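You operate a simulated robot arm through the tools that you are given. There is no shell and no other tool. Be economical: measure what you need, move in short steps, check, and stop when the job is done.

Carry out the task below with a simulated robot arm. There is one attempt and no reset: what you move stays moved.

TASK
Stack the spring clip labelled "1200 g" from the counter under the picture on top of the spring clip that says "700 g". Then take the yellow carton and leave it on top of the yellow bar of soap.
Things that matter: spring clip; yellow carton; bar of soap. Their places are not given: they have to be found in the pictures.

It is judged by the outcome, as a careful person would: the job done as asked, and still so three seconds after it is handed in. It fails if anything else is knocked over, pushed out of place, dropped, spilled or broken.

THE ROBOT
A 7-joint arm with a two-finger parallel gripper, fixed in place. Base frame: the origin is at the foot of the arm, x ahead of it, y to its left, z up; the work surface is at about z = 0. Lengths are in mm, angles in rad, forces in N, time in s.
With the tool pointing down near the work surface it reaches from about 240 to 620 mm from the base axis. Its first joint turns from -1.152 to 1.152 rad. Payload 2.6 kg.
Tool frame: the origin (TCP) lies between the finger pads and is the grasp point; the fingertips stand 30 mm ahead of it; z points along the fingers, y is the line along which they close. The gripper opens to 94 mm. The fingers are 28 mm wide and 10 mm thick; the gripper's body (50 by 96 mm) begins 55 mm behind the TCP.
Orientation is that of the tool frame in the base frame, as a unit quaternion [x, y, z, w]. With the fingers straight down and closing along the base's y, the tool's x points along the base's -x, its y along +y and its z along -z.

THE INTERFACE
- The arm moves only by the tool play_rows. Its arguments are lists of equal length, an entry for each row: "offset": the shift along the base's x, y, z in mm, a list of three; "angular": the turn, a rotation vector about the base's x, y, z in rad, a list of three. In form: {"offset": [[tx, ty, tz], ...], "angular": [[wx, wy, wz], ...]}. A call has 1 to 12 rows; each row is the pose to reach, as a shift and turn from the pose commanded when the call began. "fingers" is the gripper command, from -1 (fully open) to 1 (shut), values between in proportion, set as the call begins (left out, the last holds). A row lasts 0.2 s, in which the tool goes at most 50 mm and 0.15 rad; a call with a longer step from one row to the next is refused whole, and so is a gripper value outside its range. A pose out of reach is approached as far as the arm can. The call stops where the force on the tool passes 40 N (or 10 N more than at its start, if that is more) or the arm is blocked; 0.2 s more then pass. The fingers move at their own pace (about 72 mm/s each) and stop on an object; they squeeze with about 25 N. The grip force told is the motor's: it shows also when the fingers shut on nothing. Time passes only in rows, and 0.2 s behind the last, so rows that repeat a pose let the fingers close. It gives the time, the measured TCP pose, the force on the tool (base axes), the opening and the grip force at its end, in the units of the frame above (readings bear some noise).
- Cameras (640 x 400 px; columns grow to the right, rows downward): "scene" is fixed at [3.1, 414.8, 575.6]; the picture's right is [-0.94, -0.33, 0.00], its down [-0.15, 0.44, -0.89] and it looks along [0.29, -0.84, -0.46] (base axes); focal length 345 px, centre (320, 200). "wrist" rides on the gripper at [-37, 0, -58] in the tool frame; the picture's right is [0.00, -1.00, 0.00], its down [0.97, 0.00, -0.24] and it looks along [0.24, 0.00, 0.97] (tool axes); focal length 218 px, centre (320, 200).
- camera(camera): a new picture of that camera. No time passes.
- locate(camera, pixels): there is no depth. For up to 12 entries [column, row, z] of the newest picture of that camera ("zoom" is the newest enlarged one), the place [x, y] in the base frame at which the ray of that pixel passes the height z, good to about 2 mm, but the place of the scene camera against the robot may be out by one fixed shift of up to 12 mm in any direction. No time passes.
- inspect(camera, box): a new picture of the part [left, top, right, bottom] of that camera's present view, enlarged. No time passes.
- close_job(): hands the job in; it is judged then, once.

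Work in short steps. Measure before you move; look again where a grasp or a placing could have gone wrong, and mend it. You have 80 turns and 38 pictures in all, the two below and enlarged ones among them. Open the gripper and draw the arm clear of the work before you hand the job in, unless the task says otherwise; then end with one line.

The tools are called after "Emit:" as a command line: name --argument value ..., lists and objects as JSON in quotes. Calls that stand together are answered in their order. play_rows: Moves the arm, as the interface text tells. Its arguments: {"type":"object","properties":{"offset":{"type":"array"},"angular":{"type":"array"},"fingers":{"type":"number"}},"required":["offset","angular"]} The other tools are called the same way: camera (camera) takes a picture; locate (camera, pixels) gives the place at which the rays of pixels pass given heights; inspect (camera, box) takes an enlarged picture of a part of a camera's view; close_job () hands the job in.

At the start:

```text
time_s: 0.0
position: [316.7, -162.6, 292.1]
tcp_rot: [0.0, 1.0, 0.001, 0.001]
force: [0.4, 0.1, -0.2]
width: 94.1
grasp_force: 0.1
```

scene: 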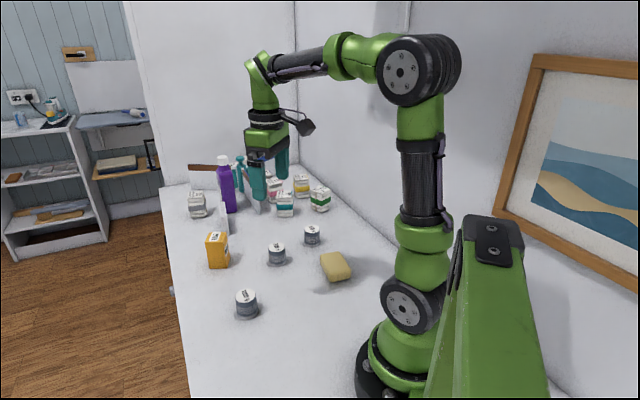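
wrist: 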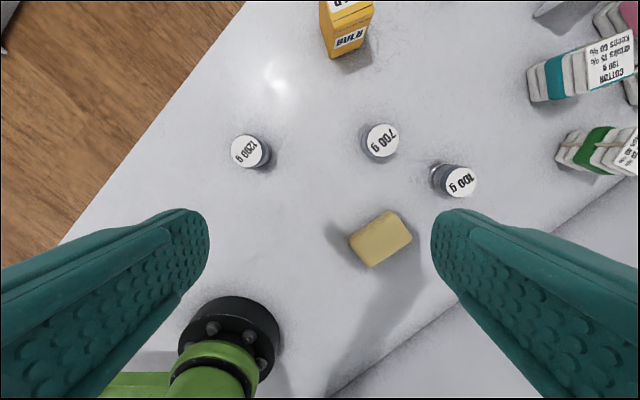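

The wrist view shows three labelled round items, at (250,152), (381,141) and (455,180). The soap is at (380,238) and the carton at (346,28). I'll enlarge the view to read the labels.

Emit:
inspect --camera "wrist" --box '[220, 110, 500, 285]'

Emit:
inspect --camera "scene" --box '[180, 150, 372, 330]'

Emit:
locate --camera "wrist" --pixels '[[246, 150, 35], [381, 138, 35], [461, 182, 35], [246, 150, 0], [381, 138, 0], [380, 238, 20], [346, 28, 60]]'

```text
2.29 times, centred on (360, 198) of wrist
```

zoom: 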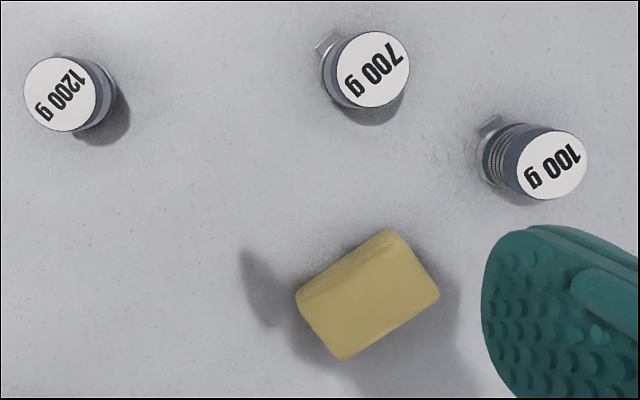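

```text
2.22 times, centred on (276, 240) of scene
```

zoom: 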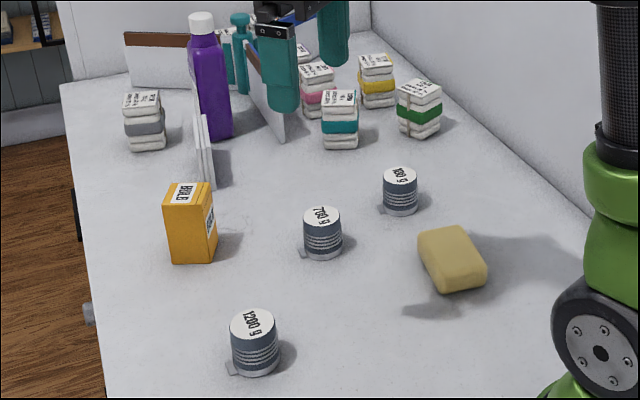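

```text
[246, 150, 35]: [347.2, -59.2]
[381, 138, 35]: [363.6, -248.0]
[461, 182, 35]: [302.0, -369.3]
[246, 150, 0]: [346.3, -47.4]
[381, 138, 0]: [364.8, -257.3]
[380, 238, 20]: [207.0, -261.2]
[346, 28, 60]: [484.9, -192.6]
```

The labels are clear: 1200 g is at about (347,-58) and 700 g at about (364,-249). I'll move above the 1200 g one and measure it from closer in.

Emit:
play_rows --offset '[[8, 26, -23], [15, 52, -46], [22, 78, -69], [30, 104, -92], [30, 104, -92]]' --angular '[[0, 0, 0], [0, 0, 0], [0, 0, 0], [0, 0, 0], [0, 0, 0]]' --fingers -1

Emit:
camera --camera "wrist"

```text
time_s: 1.2
position: [346.7, -60.5, 200.1]
tcp_rot: [0.0, 1.0, 0.0, 0.0]
force: [0.0, -0.4, -0.5]
width: 94.0
grasp_force: 0.2
```

```text
33 pictures are left
```

wrist: 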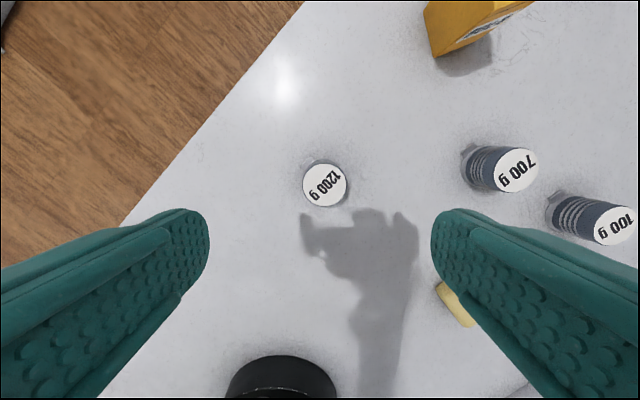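

Emit:
locate --camera "wrist" --pixels '[[325, 185, 30], [325, 185, 40], [325, 185, 50], [517, 171, 30], [517, 171, 40], [517, 171, 50], [478, 167, 0], [303, 185, 40], [347, 185, 40]]'

Emit:
inspect --camera "wrist" --box '[280, 140, 560, 230]'

Emit:
inspect --camera "scene" --box '[220, 220, 320, 330]'

```text
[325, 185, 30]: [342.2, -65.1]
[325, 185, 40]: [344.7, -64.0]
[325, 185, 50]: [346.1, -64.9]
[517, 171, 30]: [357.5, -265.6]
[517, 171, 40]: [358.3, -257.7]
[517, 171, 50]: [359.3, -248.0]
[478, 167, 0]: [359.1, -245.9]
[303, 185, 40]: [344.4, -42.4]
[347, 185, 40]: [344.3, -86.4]
```

```text
2.29 times, centred on (420, 185) of wrist
```

zoom: 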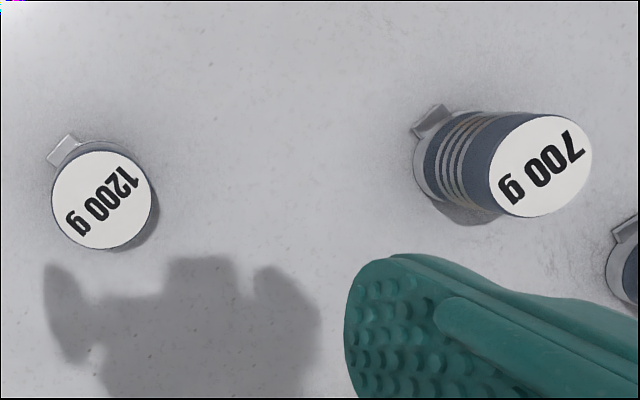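

```text
3.64 times, centred on (270, 275) of scene
```

zoom: 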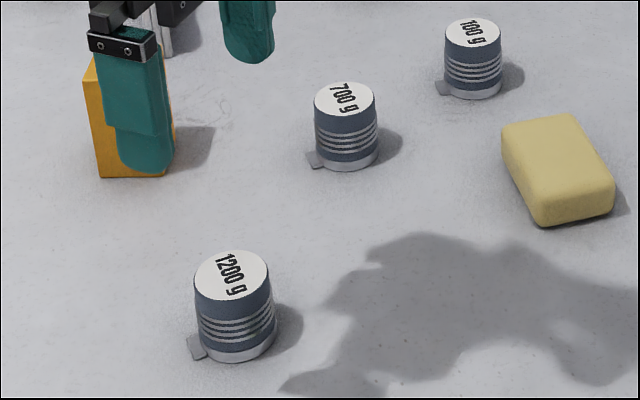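

The 1200 g clip is about 42 mm across, its top is at z≈50 and its centre is at (346.5,-64.5). There's a small tab at its base. I'll descend, keeping the fingertips above the tab.

Emit:
play_rows --offset '[[0, -4, -30], [0, -4, -60], [0, -4, -90], [0, -4, -90]]' --angular '[[0, 0, 0], [0, 0, 0], [0, 0, 0], [0, 0, 0]]'

Emit:
camera --camera "wrist"

```text
time_s: 2.2
position: [345.4, -63.0, 109.2]
tcp_rot: [0.001, 1.0, 0.0, 0.0]
force: [-0.6, 0.8, -0.1]
width: 94.2
grasp_force: 0.0
```

```text
30 pictures are left
```

wrist: 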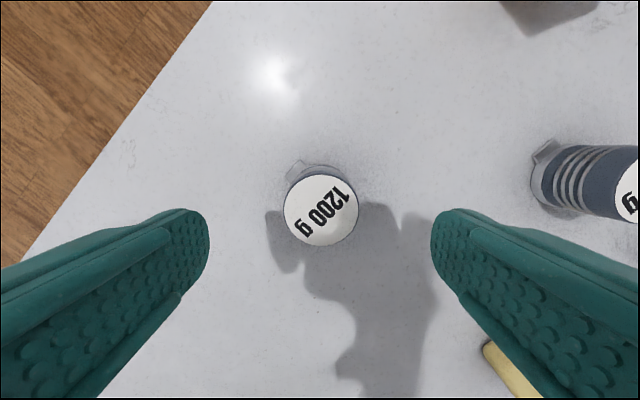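

Emit:
locate --camera "wrist" --pixels '[[321, 210, 50]]'

Emit:
play_rows --offset '[[1, 0, -20], [1, 0, -40], [1, 0, -54], [1, 0, -63], [1, 0, -63]]' --angular '[[0, 0, 0], [0, 0, 0], [0, 0, 0], [0, 0, 0], [0, 0, 0]]'

```text
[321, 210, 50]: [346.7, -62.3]
```

```text
time_s: 3.4
position: [348.1, -64.7, 45.7]
tcp_rot: [0.0, 1.0, 0.001, 0.0]
force: [0.4, 0.9, -0.1]
width: 93.9
grasp_force: 0.1
```

The arm is centred on the clip with no contact force, so I'll close the fingers.

Emit:
play_rows --offset '[[0, 0, 0], [0, 0, 0], [0, 0, 0], [0, 0, 0]]' --angular '[[0, 0, 0], [0, 0, 0], [0, 0, 0], [0, 0, 0]]' --fingers 1

Emit:
play_rows --offset '[[0, 0, 8], [0, 0, 20], [0, 0, 40], [0, 0, 60], [0, 0, 80], [0, 0, 100], [0, 0, 100]]' --angular '[[0, 0, 0], [0, 0, 0], [0, 0, 0], [0, 0, 0], [0, 0, 0], [0, 0, 0], [0, 0, 0]]'

Emit:
camera --camera "wrist"

Emit:
camera --camera "scene"

```text
time_s: 4.4
position: [348.1, -62.3, 46.6]
tcp_rot: [0.0, 1.0, 0.0, 0.0]
force: [-0.6, -0.3, 0.9]
width: 45.4
grasp_force: 24.9
```

```text
time_s: 6.0
position: [346.4, -63.2, 148.6]
tcp_rot: [0.0, 1.0, 0.0, 0.0]
force: [-0.5, -0.1, -0.8]
width: 45.4
grasp_force: 25.2
```

```text
29 pictures are left
```

wrist: 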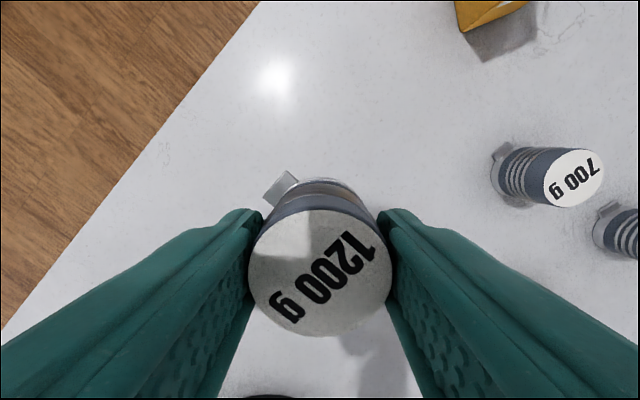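

```text
28 pictures are left
```

scene: 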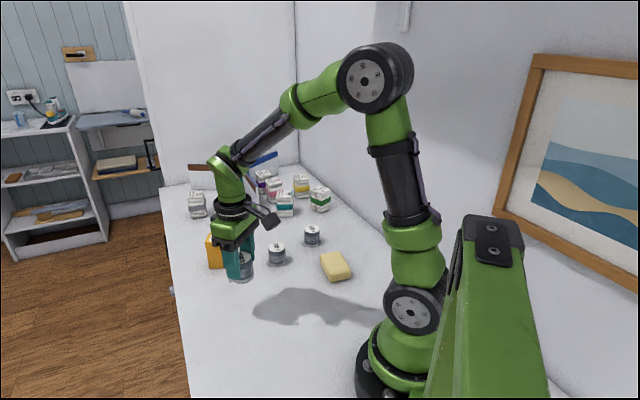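

The clip is held upright, 45 mm wide with its top about 3 mm below the TCP, so it's about 43 mm tall. Next I'll carry it to just short of the 700 g one and measure that.

Emit:
play_rows --offset '[[-5, -15, 3], [-10, -35, 6], [-15, -60, 10], [-20, -85, 10], [-25, -110, 10], [-30, -135, 10], [-35, -155, 10], [-40, -172, 10], [-40, -184, 10], [-40, -184, 10]]' --angular '[[0, 0, 0], [0, 0, 0], [0, 0, 0], [0, 0, 0], [0, 0, 0], [0, 0, 0], [0, 0, 0], [0, 0, 0], [0, 0, 0], [0, 0, 0]]'

Emit:
camera --camera "wrist"

```text
time_s: 8.2
position: [305.9, -248.1, 158.9]
tcp_rot: [0.0, 1.0, 0.0, -0.001]
force: [-0.3, 0.1, -0.7]
width: 45.4
grasp_force: 25.1
```

```text
27 pictures are left
```

wrist: 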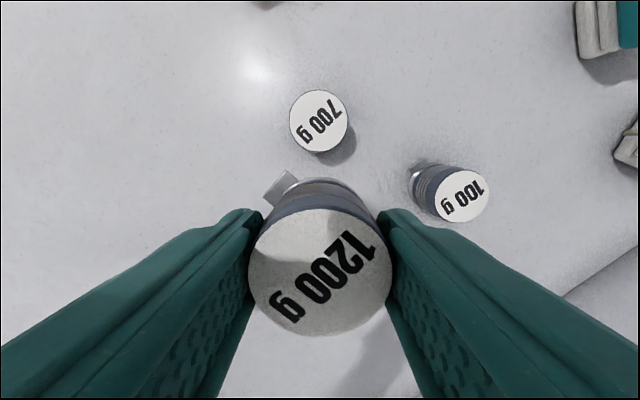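

Emit:
inspect --camera "wrist" --box '[240, 70, 400, 170]'

Emit:
locate --camera "wrist" --pixels '[[320, 121, 40], [320, 121, 45], [320, 121, 50], [290, 121, 43], [349, 121, 43], [320, 151, 43], [320, 90, 43]]'

```text
4.00 times, centred on (320, 120) of wrist
```

zoom: 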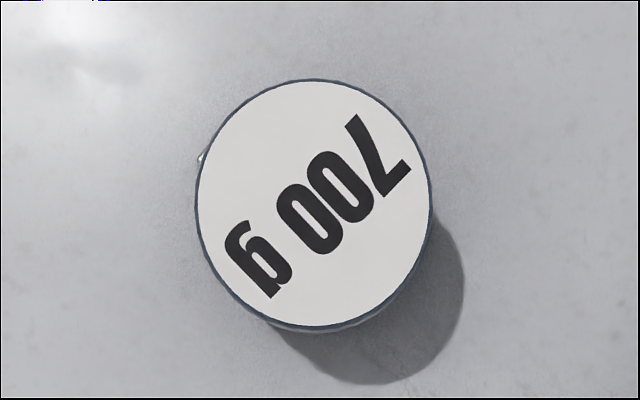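

```text
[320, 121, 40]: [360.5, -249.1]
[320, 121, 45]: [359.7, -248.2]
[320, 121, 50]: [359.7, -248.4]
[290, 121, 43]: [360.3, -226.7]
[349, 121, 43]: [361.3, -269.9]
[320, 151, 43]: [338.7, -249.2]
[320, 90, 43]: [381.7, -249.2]
```

The 700 g clip's centre is at pixel (318,121), about 55 mm ahead of the TCP and 1 mm to the left. I'll move above it and leave a gap to check the alignment.

Emit:
play_rows --offset '[[15, 1, 0], [32, 1, 0], [46, 1, 0], [55, 1, 0], [55, 1, -20], [55, 1, -45], [55, 1, -45], [55, 1, -45]]' --angular '[[0, 0, 0], [0, 0, 0], [0, 0, 0], [0, 0, 0], [0, 0, 0], [0, 0, 0], [0, 0, 0], [0, 0, 0]]'

Emit:
inspect --camera "scene" --box '[227, 180, 337, 280]'

Emit:
inspect --camera "wrist" --box '[220, 120, 420, 350]'

```text
time_s: 10.0
position: [363.5, -246.7, 112.3]
tcp_rot: [-0.001, 1.0, 0.001, 0.0]
force: [-0.2, 0.0, -1.4]
width: 45.4
grasp_force: 25.3
```

```text
4.00 times, centred on (282, 230) of scene
```

zoom: 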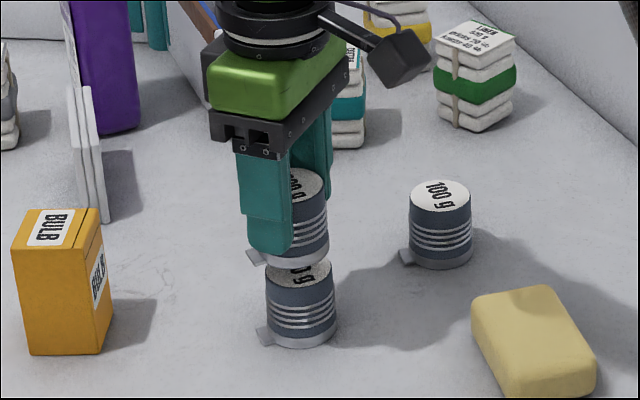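

```text
1.74 times, centred on (320, 235) of wrist
```

zoom: 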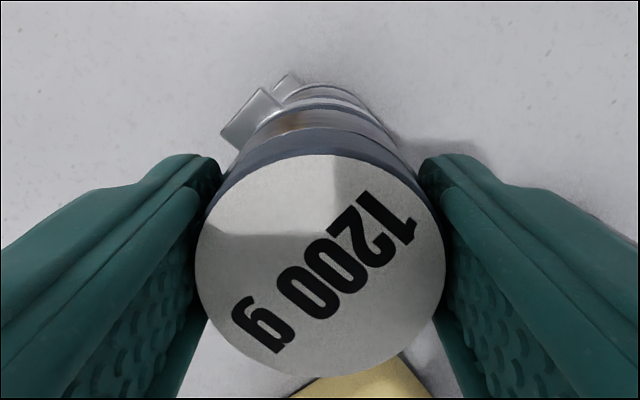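

In the scene view the held clip looks a few mm left of the lower one. I'll zoom in to work out the correction.

Emit:
inspect --camera "wrist" --box '[270, 150, 370, 212]'

Emit:
inspect --camera "scene" --box '[282, 215, 322, 270]'

```text
6.40 times, centred on (320, 181) of wrist
```

zoom: 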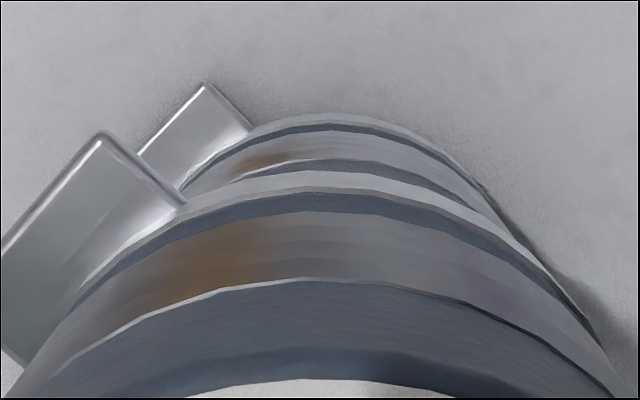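

```text
7.27 times, centred on (302, 242) of scene
```

zoom: 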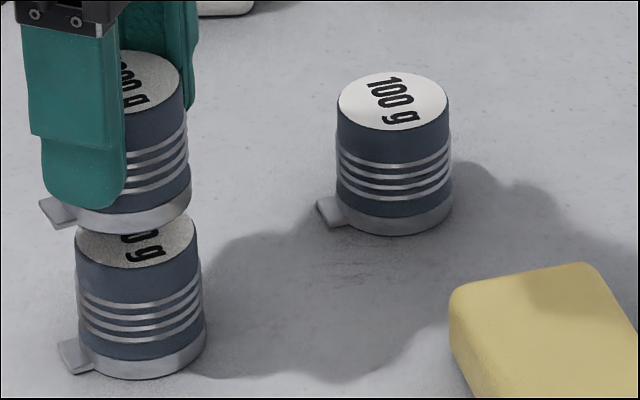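

Once I allow for perspective, the offset is about 1.5 mm in both x and y. I'll correct it and lower in small steps.

Emit:
play_rows --offset '[[-1.5, -1.5, 0], [-1.5, -1.5, -6], [-1.5, -1.5, -12], [-1.5, -1.5, -16], [-1.5, -1.5, -18], [-1.5, -1.5, -18]]' --angular '[[0, 0, 0], [0, 0, 0], [0, 0, 0], [0, 0, 0], [0, 0, 0], [0, 0, 0]]'

Emit:
inspect --camera "scene" --box '[258, 215, 322, 270]'

```text
time_s: 11.4
position: [360.9, -248.7, 95.1]
tcp_rot: [0.0, 1.0, -0.001, 0.003]
force: [-5.1, 3.1, 20.1]
width: 45.0
grasp_force: 25.7
```

```text
7.27 times, centred on (290, 242) of scene
```

zoom: 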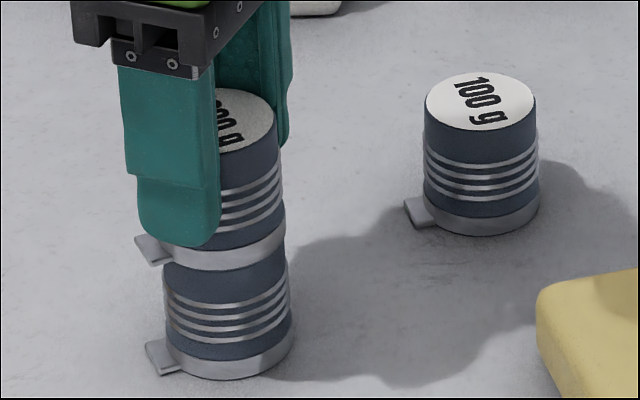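

The 1200 g clip is in contact (20 N) and aligned to within about 1 mm. I'll ease the force off, release it and rise clear.

Emit:
play_rows --offset '[[0, 0, 0.7], [0, 0, 1], [0, 0, 1]]' --angular '[[0, 0, 0], [0, 0, 0], [0, 0, 0]]'

Emit:
play_rows --offset '[[0, 0, 0], [0, 0, 0], [0, 0, 0]]' --angular '[[0, 0, 0], [0, 0, 0], [0, 0, 0]]' --fingers -1

Emit:
play_rows --offset '[[0, 0, 15], [0, 0, 40], [0, 0, 80], [0, 0, 120], [0, 0, 160], [0, 0, 160]]' --angular '[[0, 0, 0], [0, 0, 0], [0, 0, 0], [0, 0, 0], [0, 0, 0], [0, 0, 0]]'

Emit:
camera --camera "wrist"

Emit:
inspect --camera "scene" --box '[190, 200, 370, 310]'

```text
time_s: 12.2
position: [360.7, -247.8, 94.7]
tcp_rot: [-0.001, 1.0, -0.001, 0.0]
force: [1.1, -0.3, 10.8]
width: 45.6
grasp_force: 25.2
```

```text
time_s: 13.0
position: [362.0, -247.0, 94.8]
tcp_rot: [0.0, 1.0, 0.0, 0.0]
force: [-0.1, 0.2, 0.7]
width: 94.1
grasp_force: 0.1
```

```text
time_s: 14.4
position: [363.7, -248.8, 256.2]
tcp_rot: [0.0, 1.0, -0.001, -0.001]
force: [0.7, -0.2, -0.4]
width: 94.2
grasp_force: 0.1
```

```text
20 pictures are left
```

wrist: 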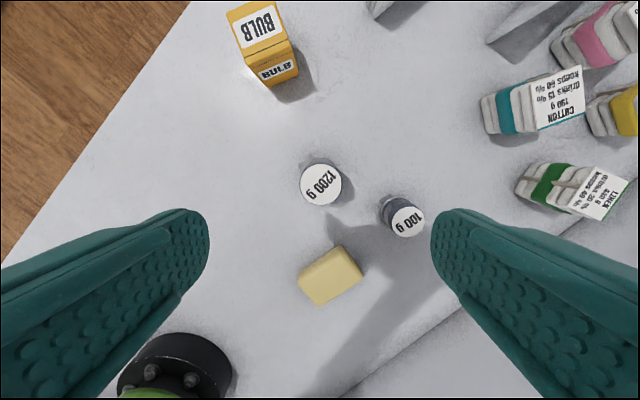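

```text
3.56 times, centred on (280, 255) of scene
```

zoom: 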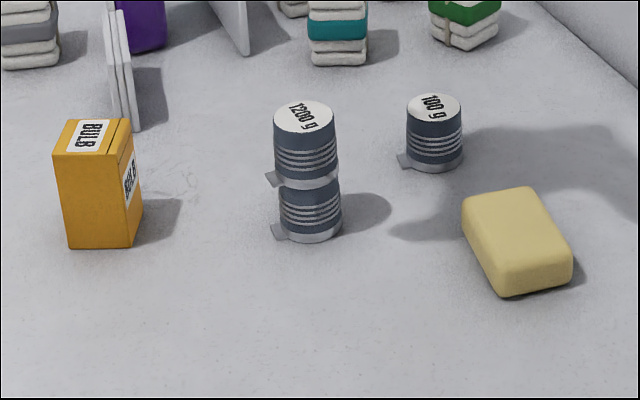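

The stack is neat. Next is the carton at about (485,-190), so I'll move closer and measure it.

Emit:
play_rows --offset '[[30, 20, 0], [60, 40, 0], [90, 60, 0], [90, 60, 0]]' --angular '[[0, 0, 0], [0, 0, 0], [0, 0, 0], [0, 0, 0]]'

Emit:
inspect --camera "wrist" --box '[220, 60, 420, 220]'

```text
time_s: 15.4
position: [452.0, -185.6, 255.0]
tcp_rot: [0.0, 1.0, 0.0, -0.001]
force: [-0.3, -0.4, 1.2]
width: 94.2
grasp_force: 0.0
```

```text
2.50 times, centred on (320, 140) of wrist
```

zoom: 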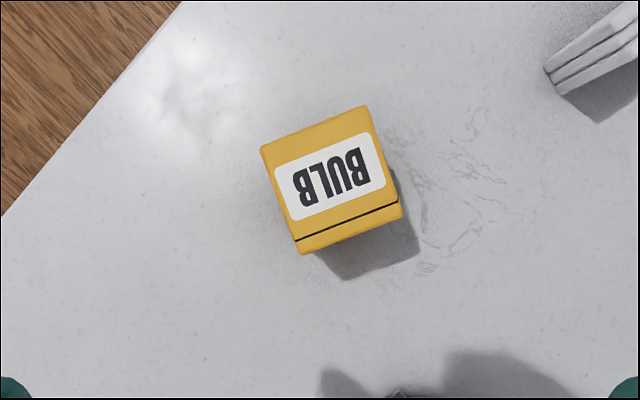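

The carton's top centre works out to about (502,-192), z≈86, 49 mm square and turned about 0.36 rad. I'll align above it and check.

Emit:
play_rows --offset '[[17, -2, -20], [34, -4, -45], [50, -6, -70], [50, -6, -85], [50, -6, -85]]' --angular '[[0, 0, 0.12], [0, 0, 0.24], [0, 0, 0.36], [0, 0, 0.36], [0, 0, 0.36]]'

Emit:
camera --camera "wrist"

```text
time_s: 16.6
position: [501.2, -193.3, 169.4]
tcp_rot: [-0.179, 0.984, 0.001, 0.0]
force: [-1.0, 0.7, -0.5]
width: 94.2
grasp_force: 0.1
```

```text
17 pictures are left
```

wrist: 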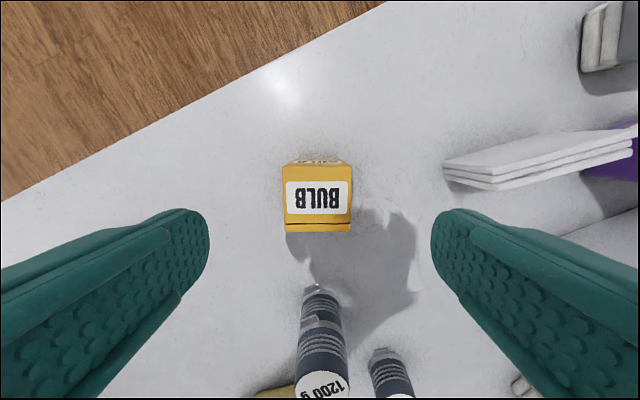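

The carton lines up with the fingers. I'll make a small correction of (+2.3,+2.5) mm, descend to z≈58 and grip.

Emit:
play_rows --offset '[[2.3, 2.5, -15], [2.3, 2.5, -45], [2.3, 2.5, -75], [2.3, 2.5, -100], [2.3, 2.5, -112], [2.3, 2.5, -112]]' --angular '[[0, 0, 0], [0, 0, 0], [0, 0, 0], [0, 0, 0], [0, 0, 0], [0, 0, 0]]'

Emit:
play_rows --offset '[[0, 0, 0], [0, 0, 0], [0, 0, 0], [0, 0, 0]]' --angular '[[0, 0, 0], [0, 0, 0], [0, 0, 0], [0, 0, 0]]' --fingers 1

Emit:
camera --camera "wrist"

```text
time_s: 18.0
position: [504.1, -190.7, 57.6]
tcp_rot: [-0.179, 0.984, 0.0, 0.001]
force: [-0.3, -0.5, -0.5]
width: 94.0
grasp_force: 0.1
```

```text
time_s: 19.0
position: [504.4, -190.9, 58.0]
tcp_rot: [-0.179, 0.984, -0.001, 0.001]
force: [0.9, 0.8, 0.7]
width: 49.8
grasp_force: 24.2
```

```text
16 pictures are left
```

wrist: 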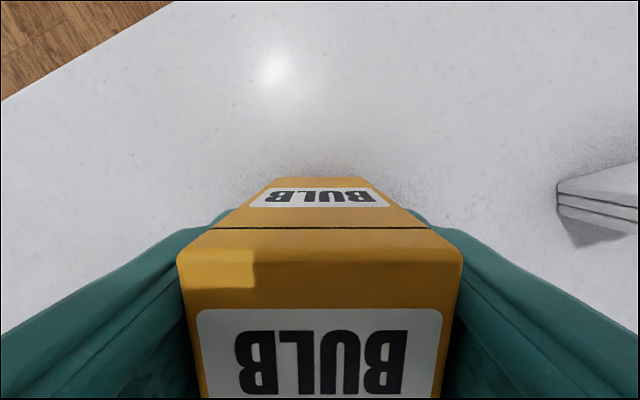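

The carton is gripped at 49.8 mm. I'll lift it high, then go round the stack rather than over it.

Emit:
play_rows --offset '[[0, 0, 8], [0, 0, 30], [0, 0, 60], [0, 0, 95], [0, 0, 130], [0, 0, 150], [-20, 6, 150], [-50, 15, 150], [-82, 24, 150], [-114, 33, 150], [-143, 41, 150], [-143, 41, 150]]' --angular '[[0, 0, 0], [0, 0, 0], [0, 0, 0], [0, 0, 0], [0, 0, 0], [0, 0, 0], [0, 0, 0], [0, 0, 0], [0, 0, 0], [0, 0, 0], [0, 0, 0], [0, 0, 0]]'

Emit:
play_rows --offset '[[-20, -8, 0], [-50, -20, 0], [-82, -33, 0], [-110, -45, 0], [-130, -65, 0], [-150, -90, 0], [-170, -115, 0], [-190, -140, 0], [-208, -165, 0], [-208, -165, 0]]' --angular '[[0, 0, 0.04], [0, 0, 0.08], [0, 0, 0.12], [0, 0, 0.16], [0, 0, 0.2], [0, 0, 0.24], [0, 0, 0.28], [0, 0, 0.32], [0, 0, 0.35], [0, 0, 0.35]]'

Emit:
camera --camera "wrist"

Emit:
camera --camera "scene"

```text
time_s: 21.6
position: [361.3, -150.2, 206.8]
tcp_rot: [-0.179, 0.984, 0.0, -0.001]
force: [1.1, -0.4, 0.3]
width: 49.6
grasp_force: 24.9
```

```text
time_s: 23.8
position: [152.6, -315.7, 209.3]
tcp_rot: [-0.348, 0.938, -0.001, 0.0]
force: [0.5, 0.0, 0.2]
width: 49.8
grasp_force: 25.6
```

```text
15 pictures are left
```

wrist: 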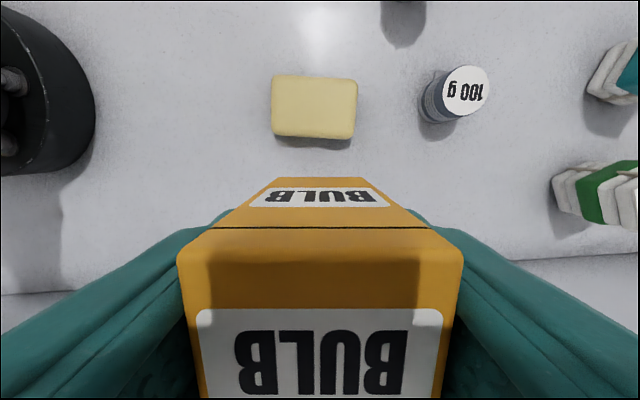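

```text
14 pictures are left
```

scene: 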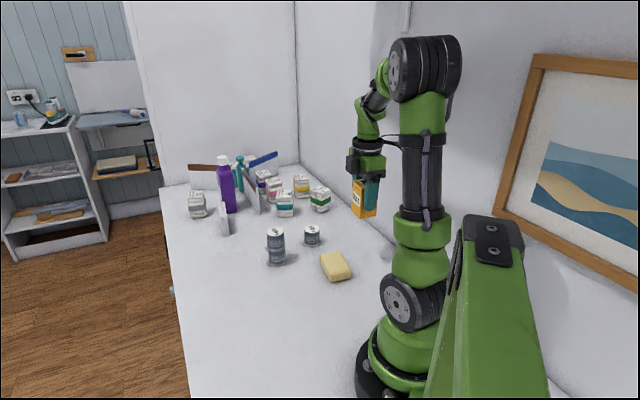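

The soap is aligned with the carton, with its top spanning columns 272–357 and rows 75–138. I'll locate it.

Emit:
locate --camera "wrist" --pixels '[[314, 107, 25], [314, 107, 35], [272, 107, 30], [357, 107, 30], [314, 75, 30], [314, 138, 30]]'

Emit:
inspect --camera "wrist" --box '[250, 55, 380, 155]'

Emit:
inspect --camera "scene" --box '[300, 235, 370, 295]'

```text
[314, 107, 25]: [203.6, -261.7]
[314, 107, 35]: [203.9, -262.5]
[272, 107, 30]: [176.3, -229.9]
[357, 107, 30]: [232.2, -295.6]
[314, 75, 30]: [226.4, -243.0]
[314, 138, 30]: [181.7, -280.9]
```

```text
4.00 times, centred on (315, 105) of wrist
```

zoom: 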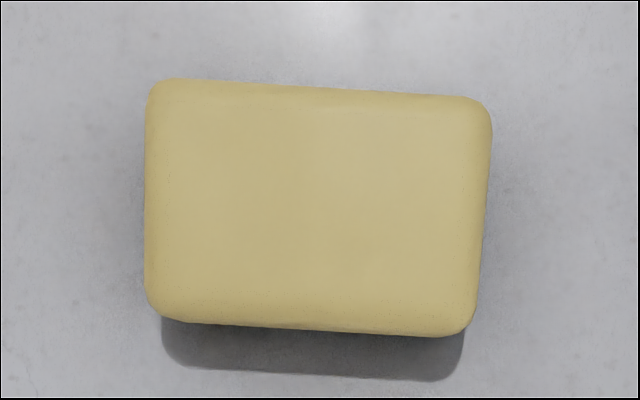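

```text
6.67 times, centred on (335, 265) of scene
```

zoom: 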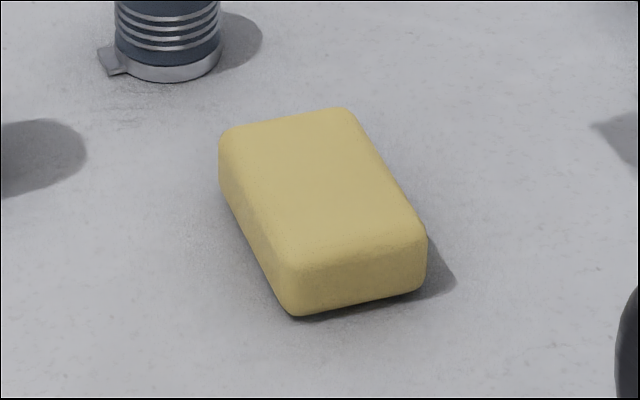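

The soap's centre is at about (204.5,-261.5) and its top at z≈30. I'll move the carton above it and stop about 25 mm short to check.

Emit:
play_rows --offset '[[13, 13.5, 0], [26, 27, 0], [39, 40.5, 0], [52, 54, 0], [52, 54, -30], [52, 54, -65], [52, 54, -92], [52, 54, -92]]' --angular '[[0, 0, -0.02], [0, 0, -0.04], [0, 0, -0.05], [0, 0, -0.05], [0, 0, -0.05], [0, 0, -0.05], [0, 0, -0.05], [0, 0, -0.05]]'

Emit:
inspect --camera "scene" --box '[285, 190, 385, 295]'

Emit:
camera --camera "wrist"

```text
time_s: 25.6
position: [203.0, -261.3, 116.4]
tcp_rot: [-0.323, 0.946, 0.001, 0.0]
force: [-0.2, 0.5, -0.1]
width: 49.8
grasp_force: 24.3
```

```text
3.81 times, centred on (335, 242) of scene
```

zoom: 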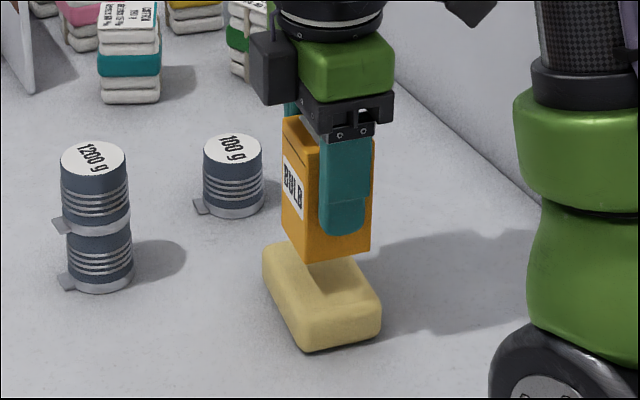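

```text
10 pictures are left
```

wrist: 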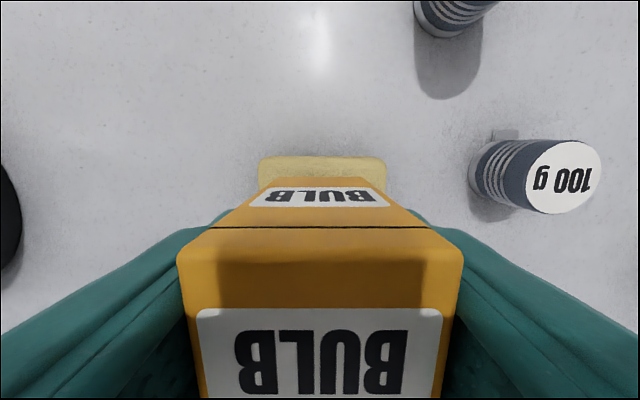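

The carton is centred: the soap's edge spans columns 259–387 around column 320. Now I'll lower it gently until it touches.

Emit:
play_rows --offset '[[0, 0, -8], [0, 0, -15], [0, 0, -19], [0, 0, -22], [0, 0, -24], [0, 0, -24]]' --angular '[[0, 0, 0], [0, 0, 0], [0, 0, 0], [0, 0, 0], [0, 0, 0], [0, 0, 0]]'

Emit:
inspect --camera "scene" --box '[300, 220, 370, 295]'

```text
time_s: 27.0
position: [206.0, -260.6, 91.1]
tcp_rot: [-0.324, 0.946, 0.001, -0.001]
force: [0.2, 0.7, -0.6]
width: 49.6
grasp_force: 24.7
```

```text
5.33 times, centred on (335, 258) of scene
```

zoom: 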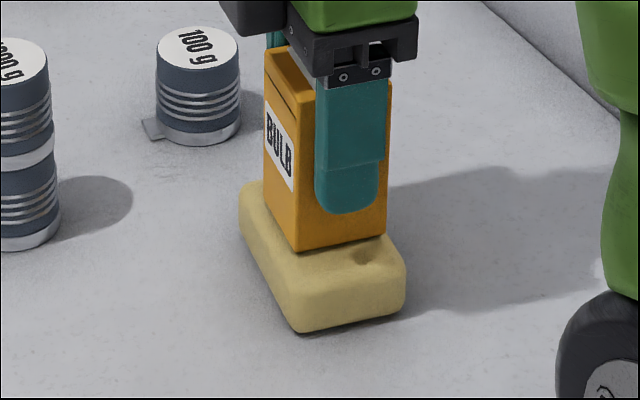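

Emit:
play_rows --offset '[[0, 0, -1], [0, 0, -2], [0, 0, -2]]' --angular '[[0, 0, 0], [0, 0, 0], [0, 0, 0]]'

```text
time_s: 27.8
position: [206.1, -260.6, 90.2]
tcp_rot: [-0.324, 0.946, 0.001, 0.0]
force: [0.1, 0.0, -1.0]
width: 49.9
grasp_force: 24.6
```

Emit:
play_rows --offset '[[0, 0, -1], [0, 0, -2], [0, 0, -2]]' --angular '[[0, 0, 0], [0, 0, 0], [0, 0, 0]]'

```text
time_s: 28.6
position: [205.6, -262.3, 88.1]
tcp_rot: [-0.324, 0.946, -0.002, 0.001]
force: [-4.6, 6.2, 30.5]
width: 50.1
grasp_force: 25.1
```

The force is now 30 N, so the carton is on the soap. I'll relax by 1 mm, release it and rise.

Emit:
play_rows --offset '[[0, 0, 0.8], [0, 0, 1.3], [0, 0, 1.3]]' --angular '[[0, 0, 0], [0, 0, 0], [0, 0, 0]]'

Emit:
play_rows --offset '[[0, 0, 0], [0, 0, 0], [0, 0, 0], [0, 0, 0]]' --angular '[[0, 0, 0], [0, 0, 0], [0, 0, 0], [0, 0, 0]]' --fingers -1

Emit:
play_rows --offset '[[0, 0, 15], [0, 0, 40], [0, 0, 80], [0, 0, 120], [0, 0, 150], [0, 0, 150]]' --angular '[[0, 0, 0], [0, 0, 0], [0, 0, 0], [0, 0, 0], [0, 0, 0], [0, 0, 0]]'

Emit:
camera --camera "wrist"

Emit:
inspect --camera "scene" --box '[180, 150, 400, 310]'

```text
time_s: 29.4
position: [204.7, -261.9, 88.0]
tcp_rot: [-0.324, 0.946, 0.0, 0.0]
force: [1.7, -0.7, 2.9]
width: 49.6
grasp_force: 24.9
```

```text
time_s: 30.4
position: [205.4, -261.0, 88.2]
tcp_rot: [-0.324, 0.946, 0.0, -0.001]
force: [-0.1, -0.6, 0.2]
width: 93.9
grasp_force: 0.1
```

```text
time_s: 31.8
position: [203.1, -261.4, 238.9]
tcp_rot: [-0.324, 0.946, 0.0, -0.001]
force: [-0.3, -0.6, 0.6]
width: 94.1
grasp_force: 0.2
```

```text
8 pictures are left
```

wrist: 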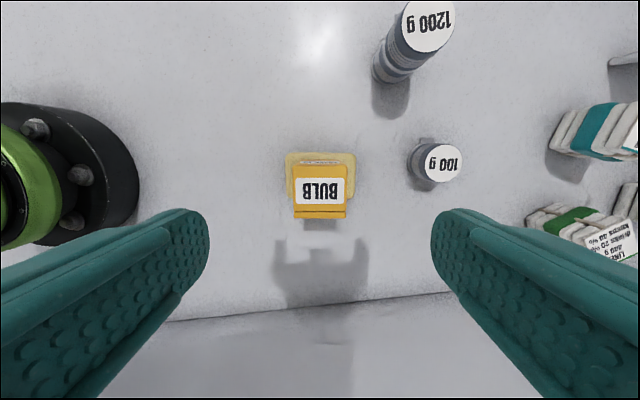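

```text
2.50 times, centred on (290, 230) of scene
```

zoom: 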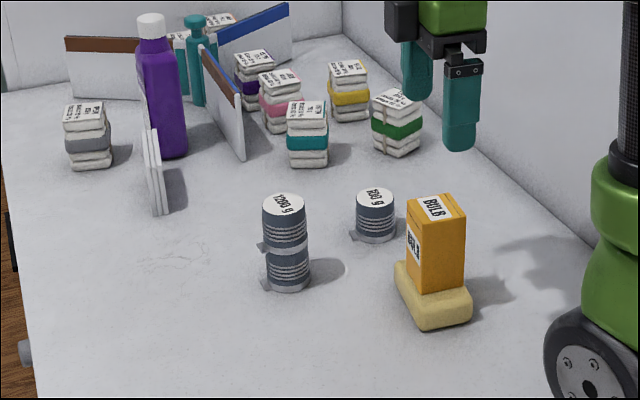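

Both stacks are upright and steady, the other items haven't moved, and the arm is clear with the gripper open. I'm handing the job in.

Emit:
close_job

```text
The job is handed in.
```

The 1200 g spring clip is stacked on the 700 g one, and the yellow carton is on top of the yellow bar of soap; nothing else was disturbed.
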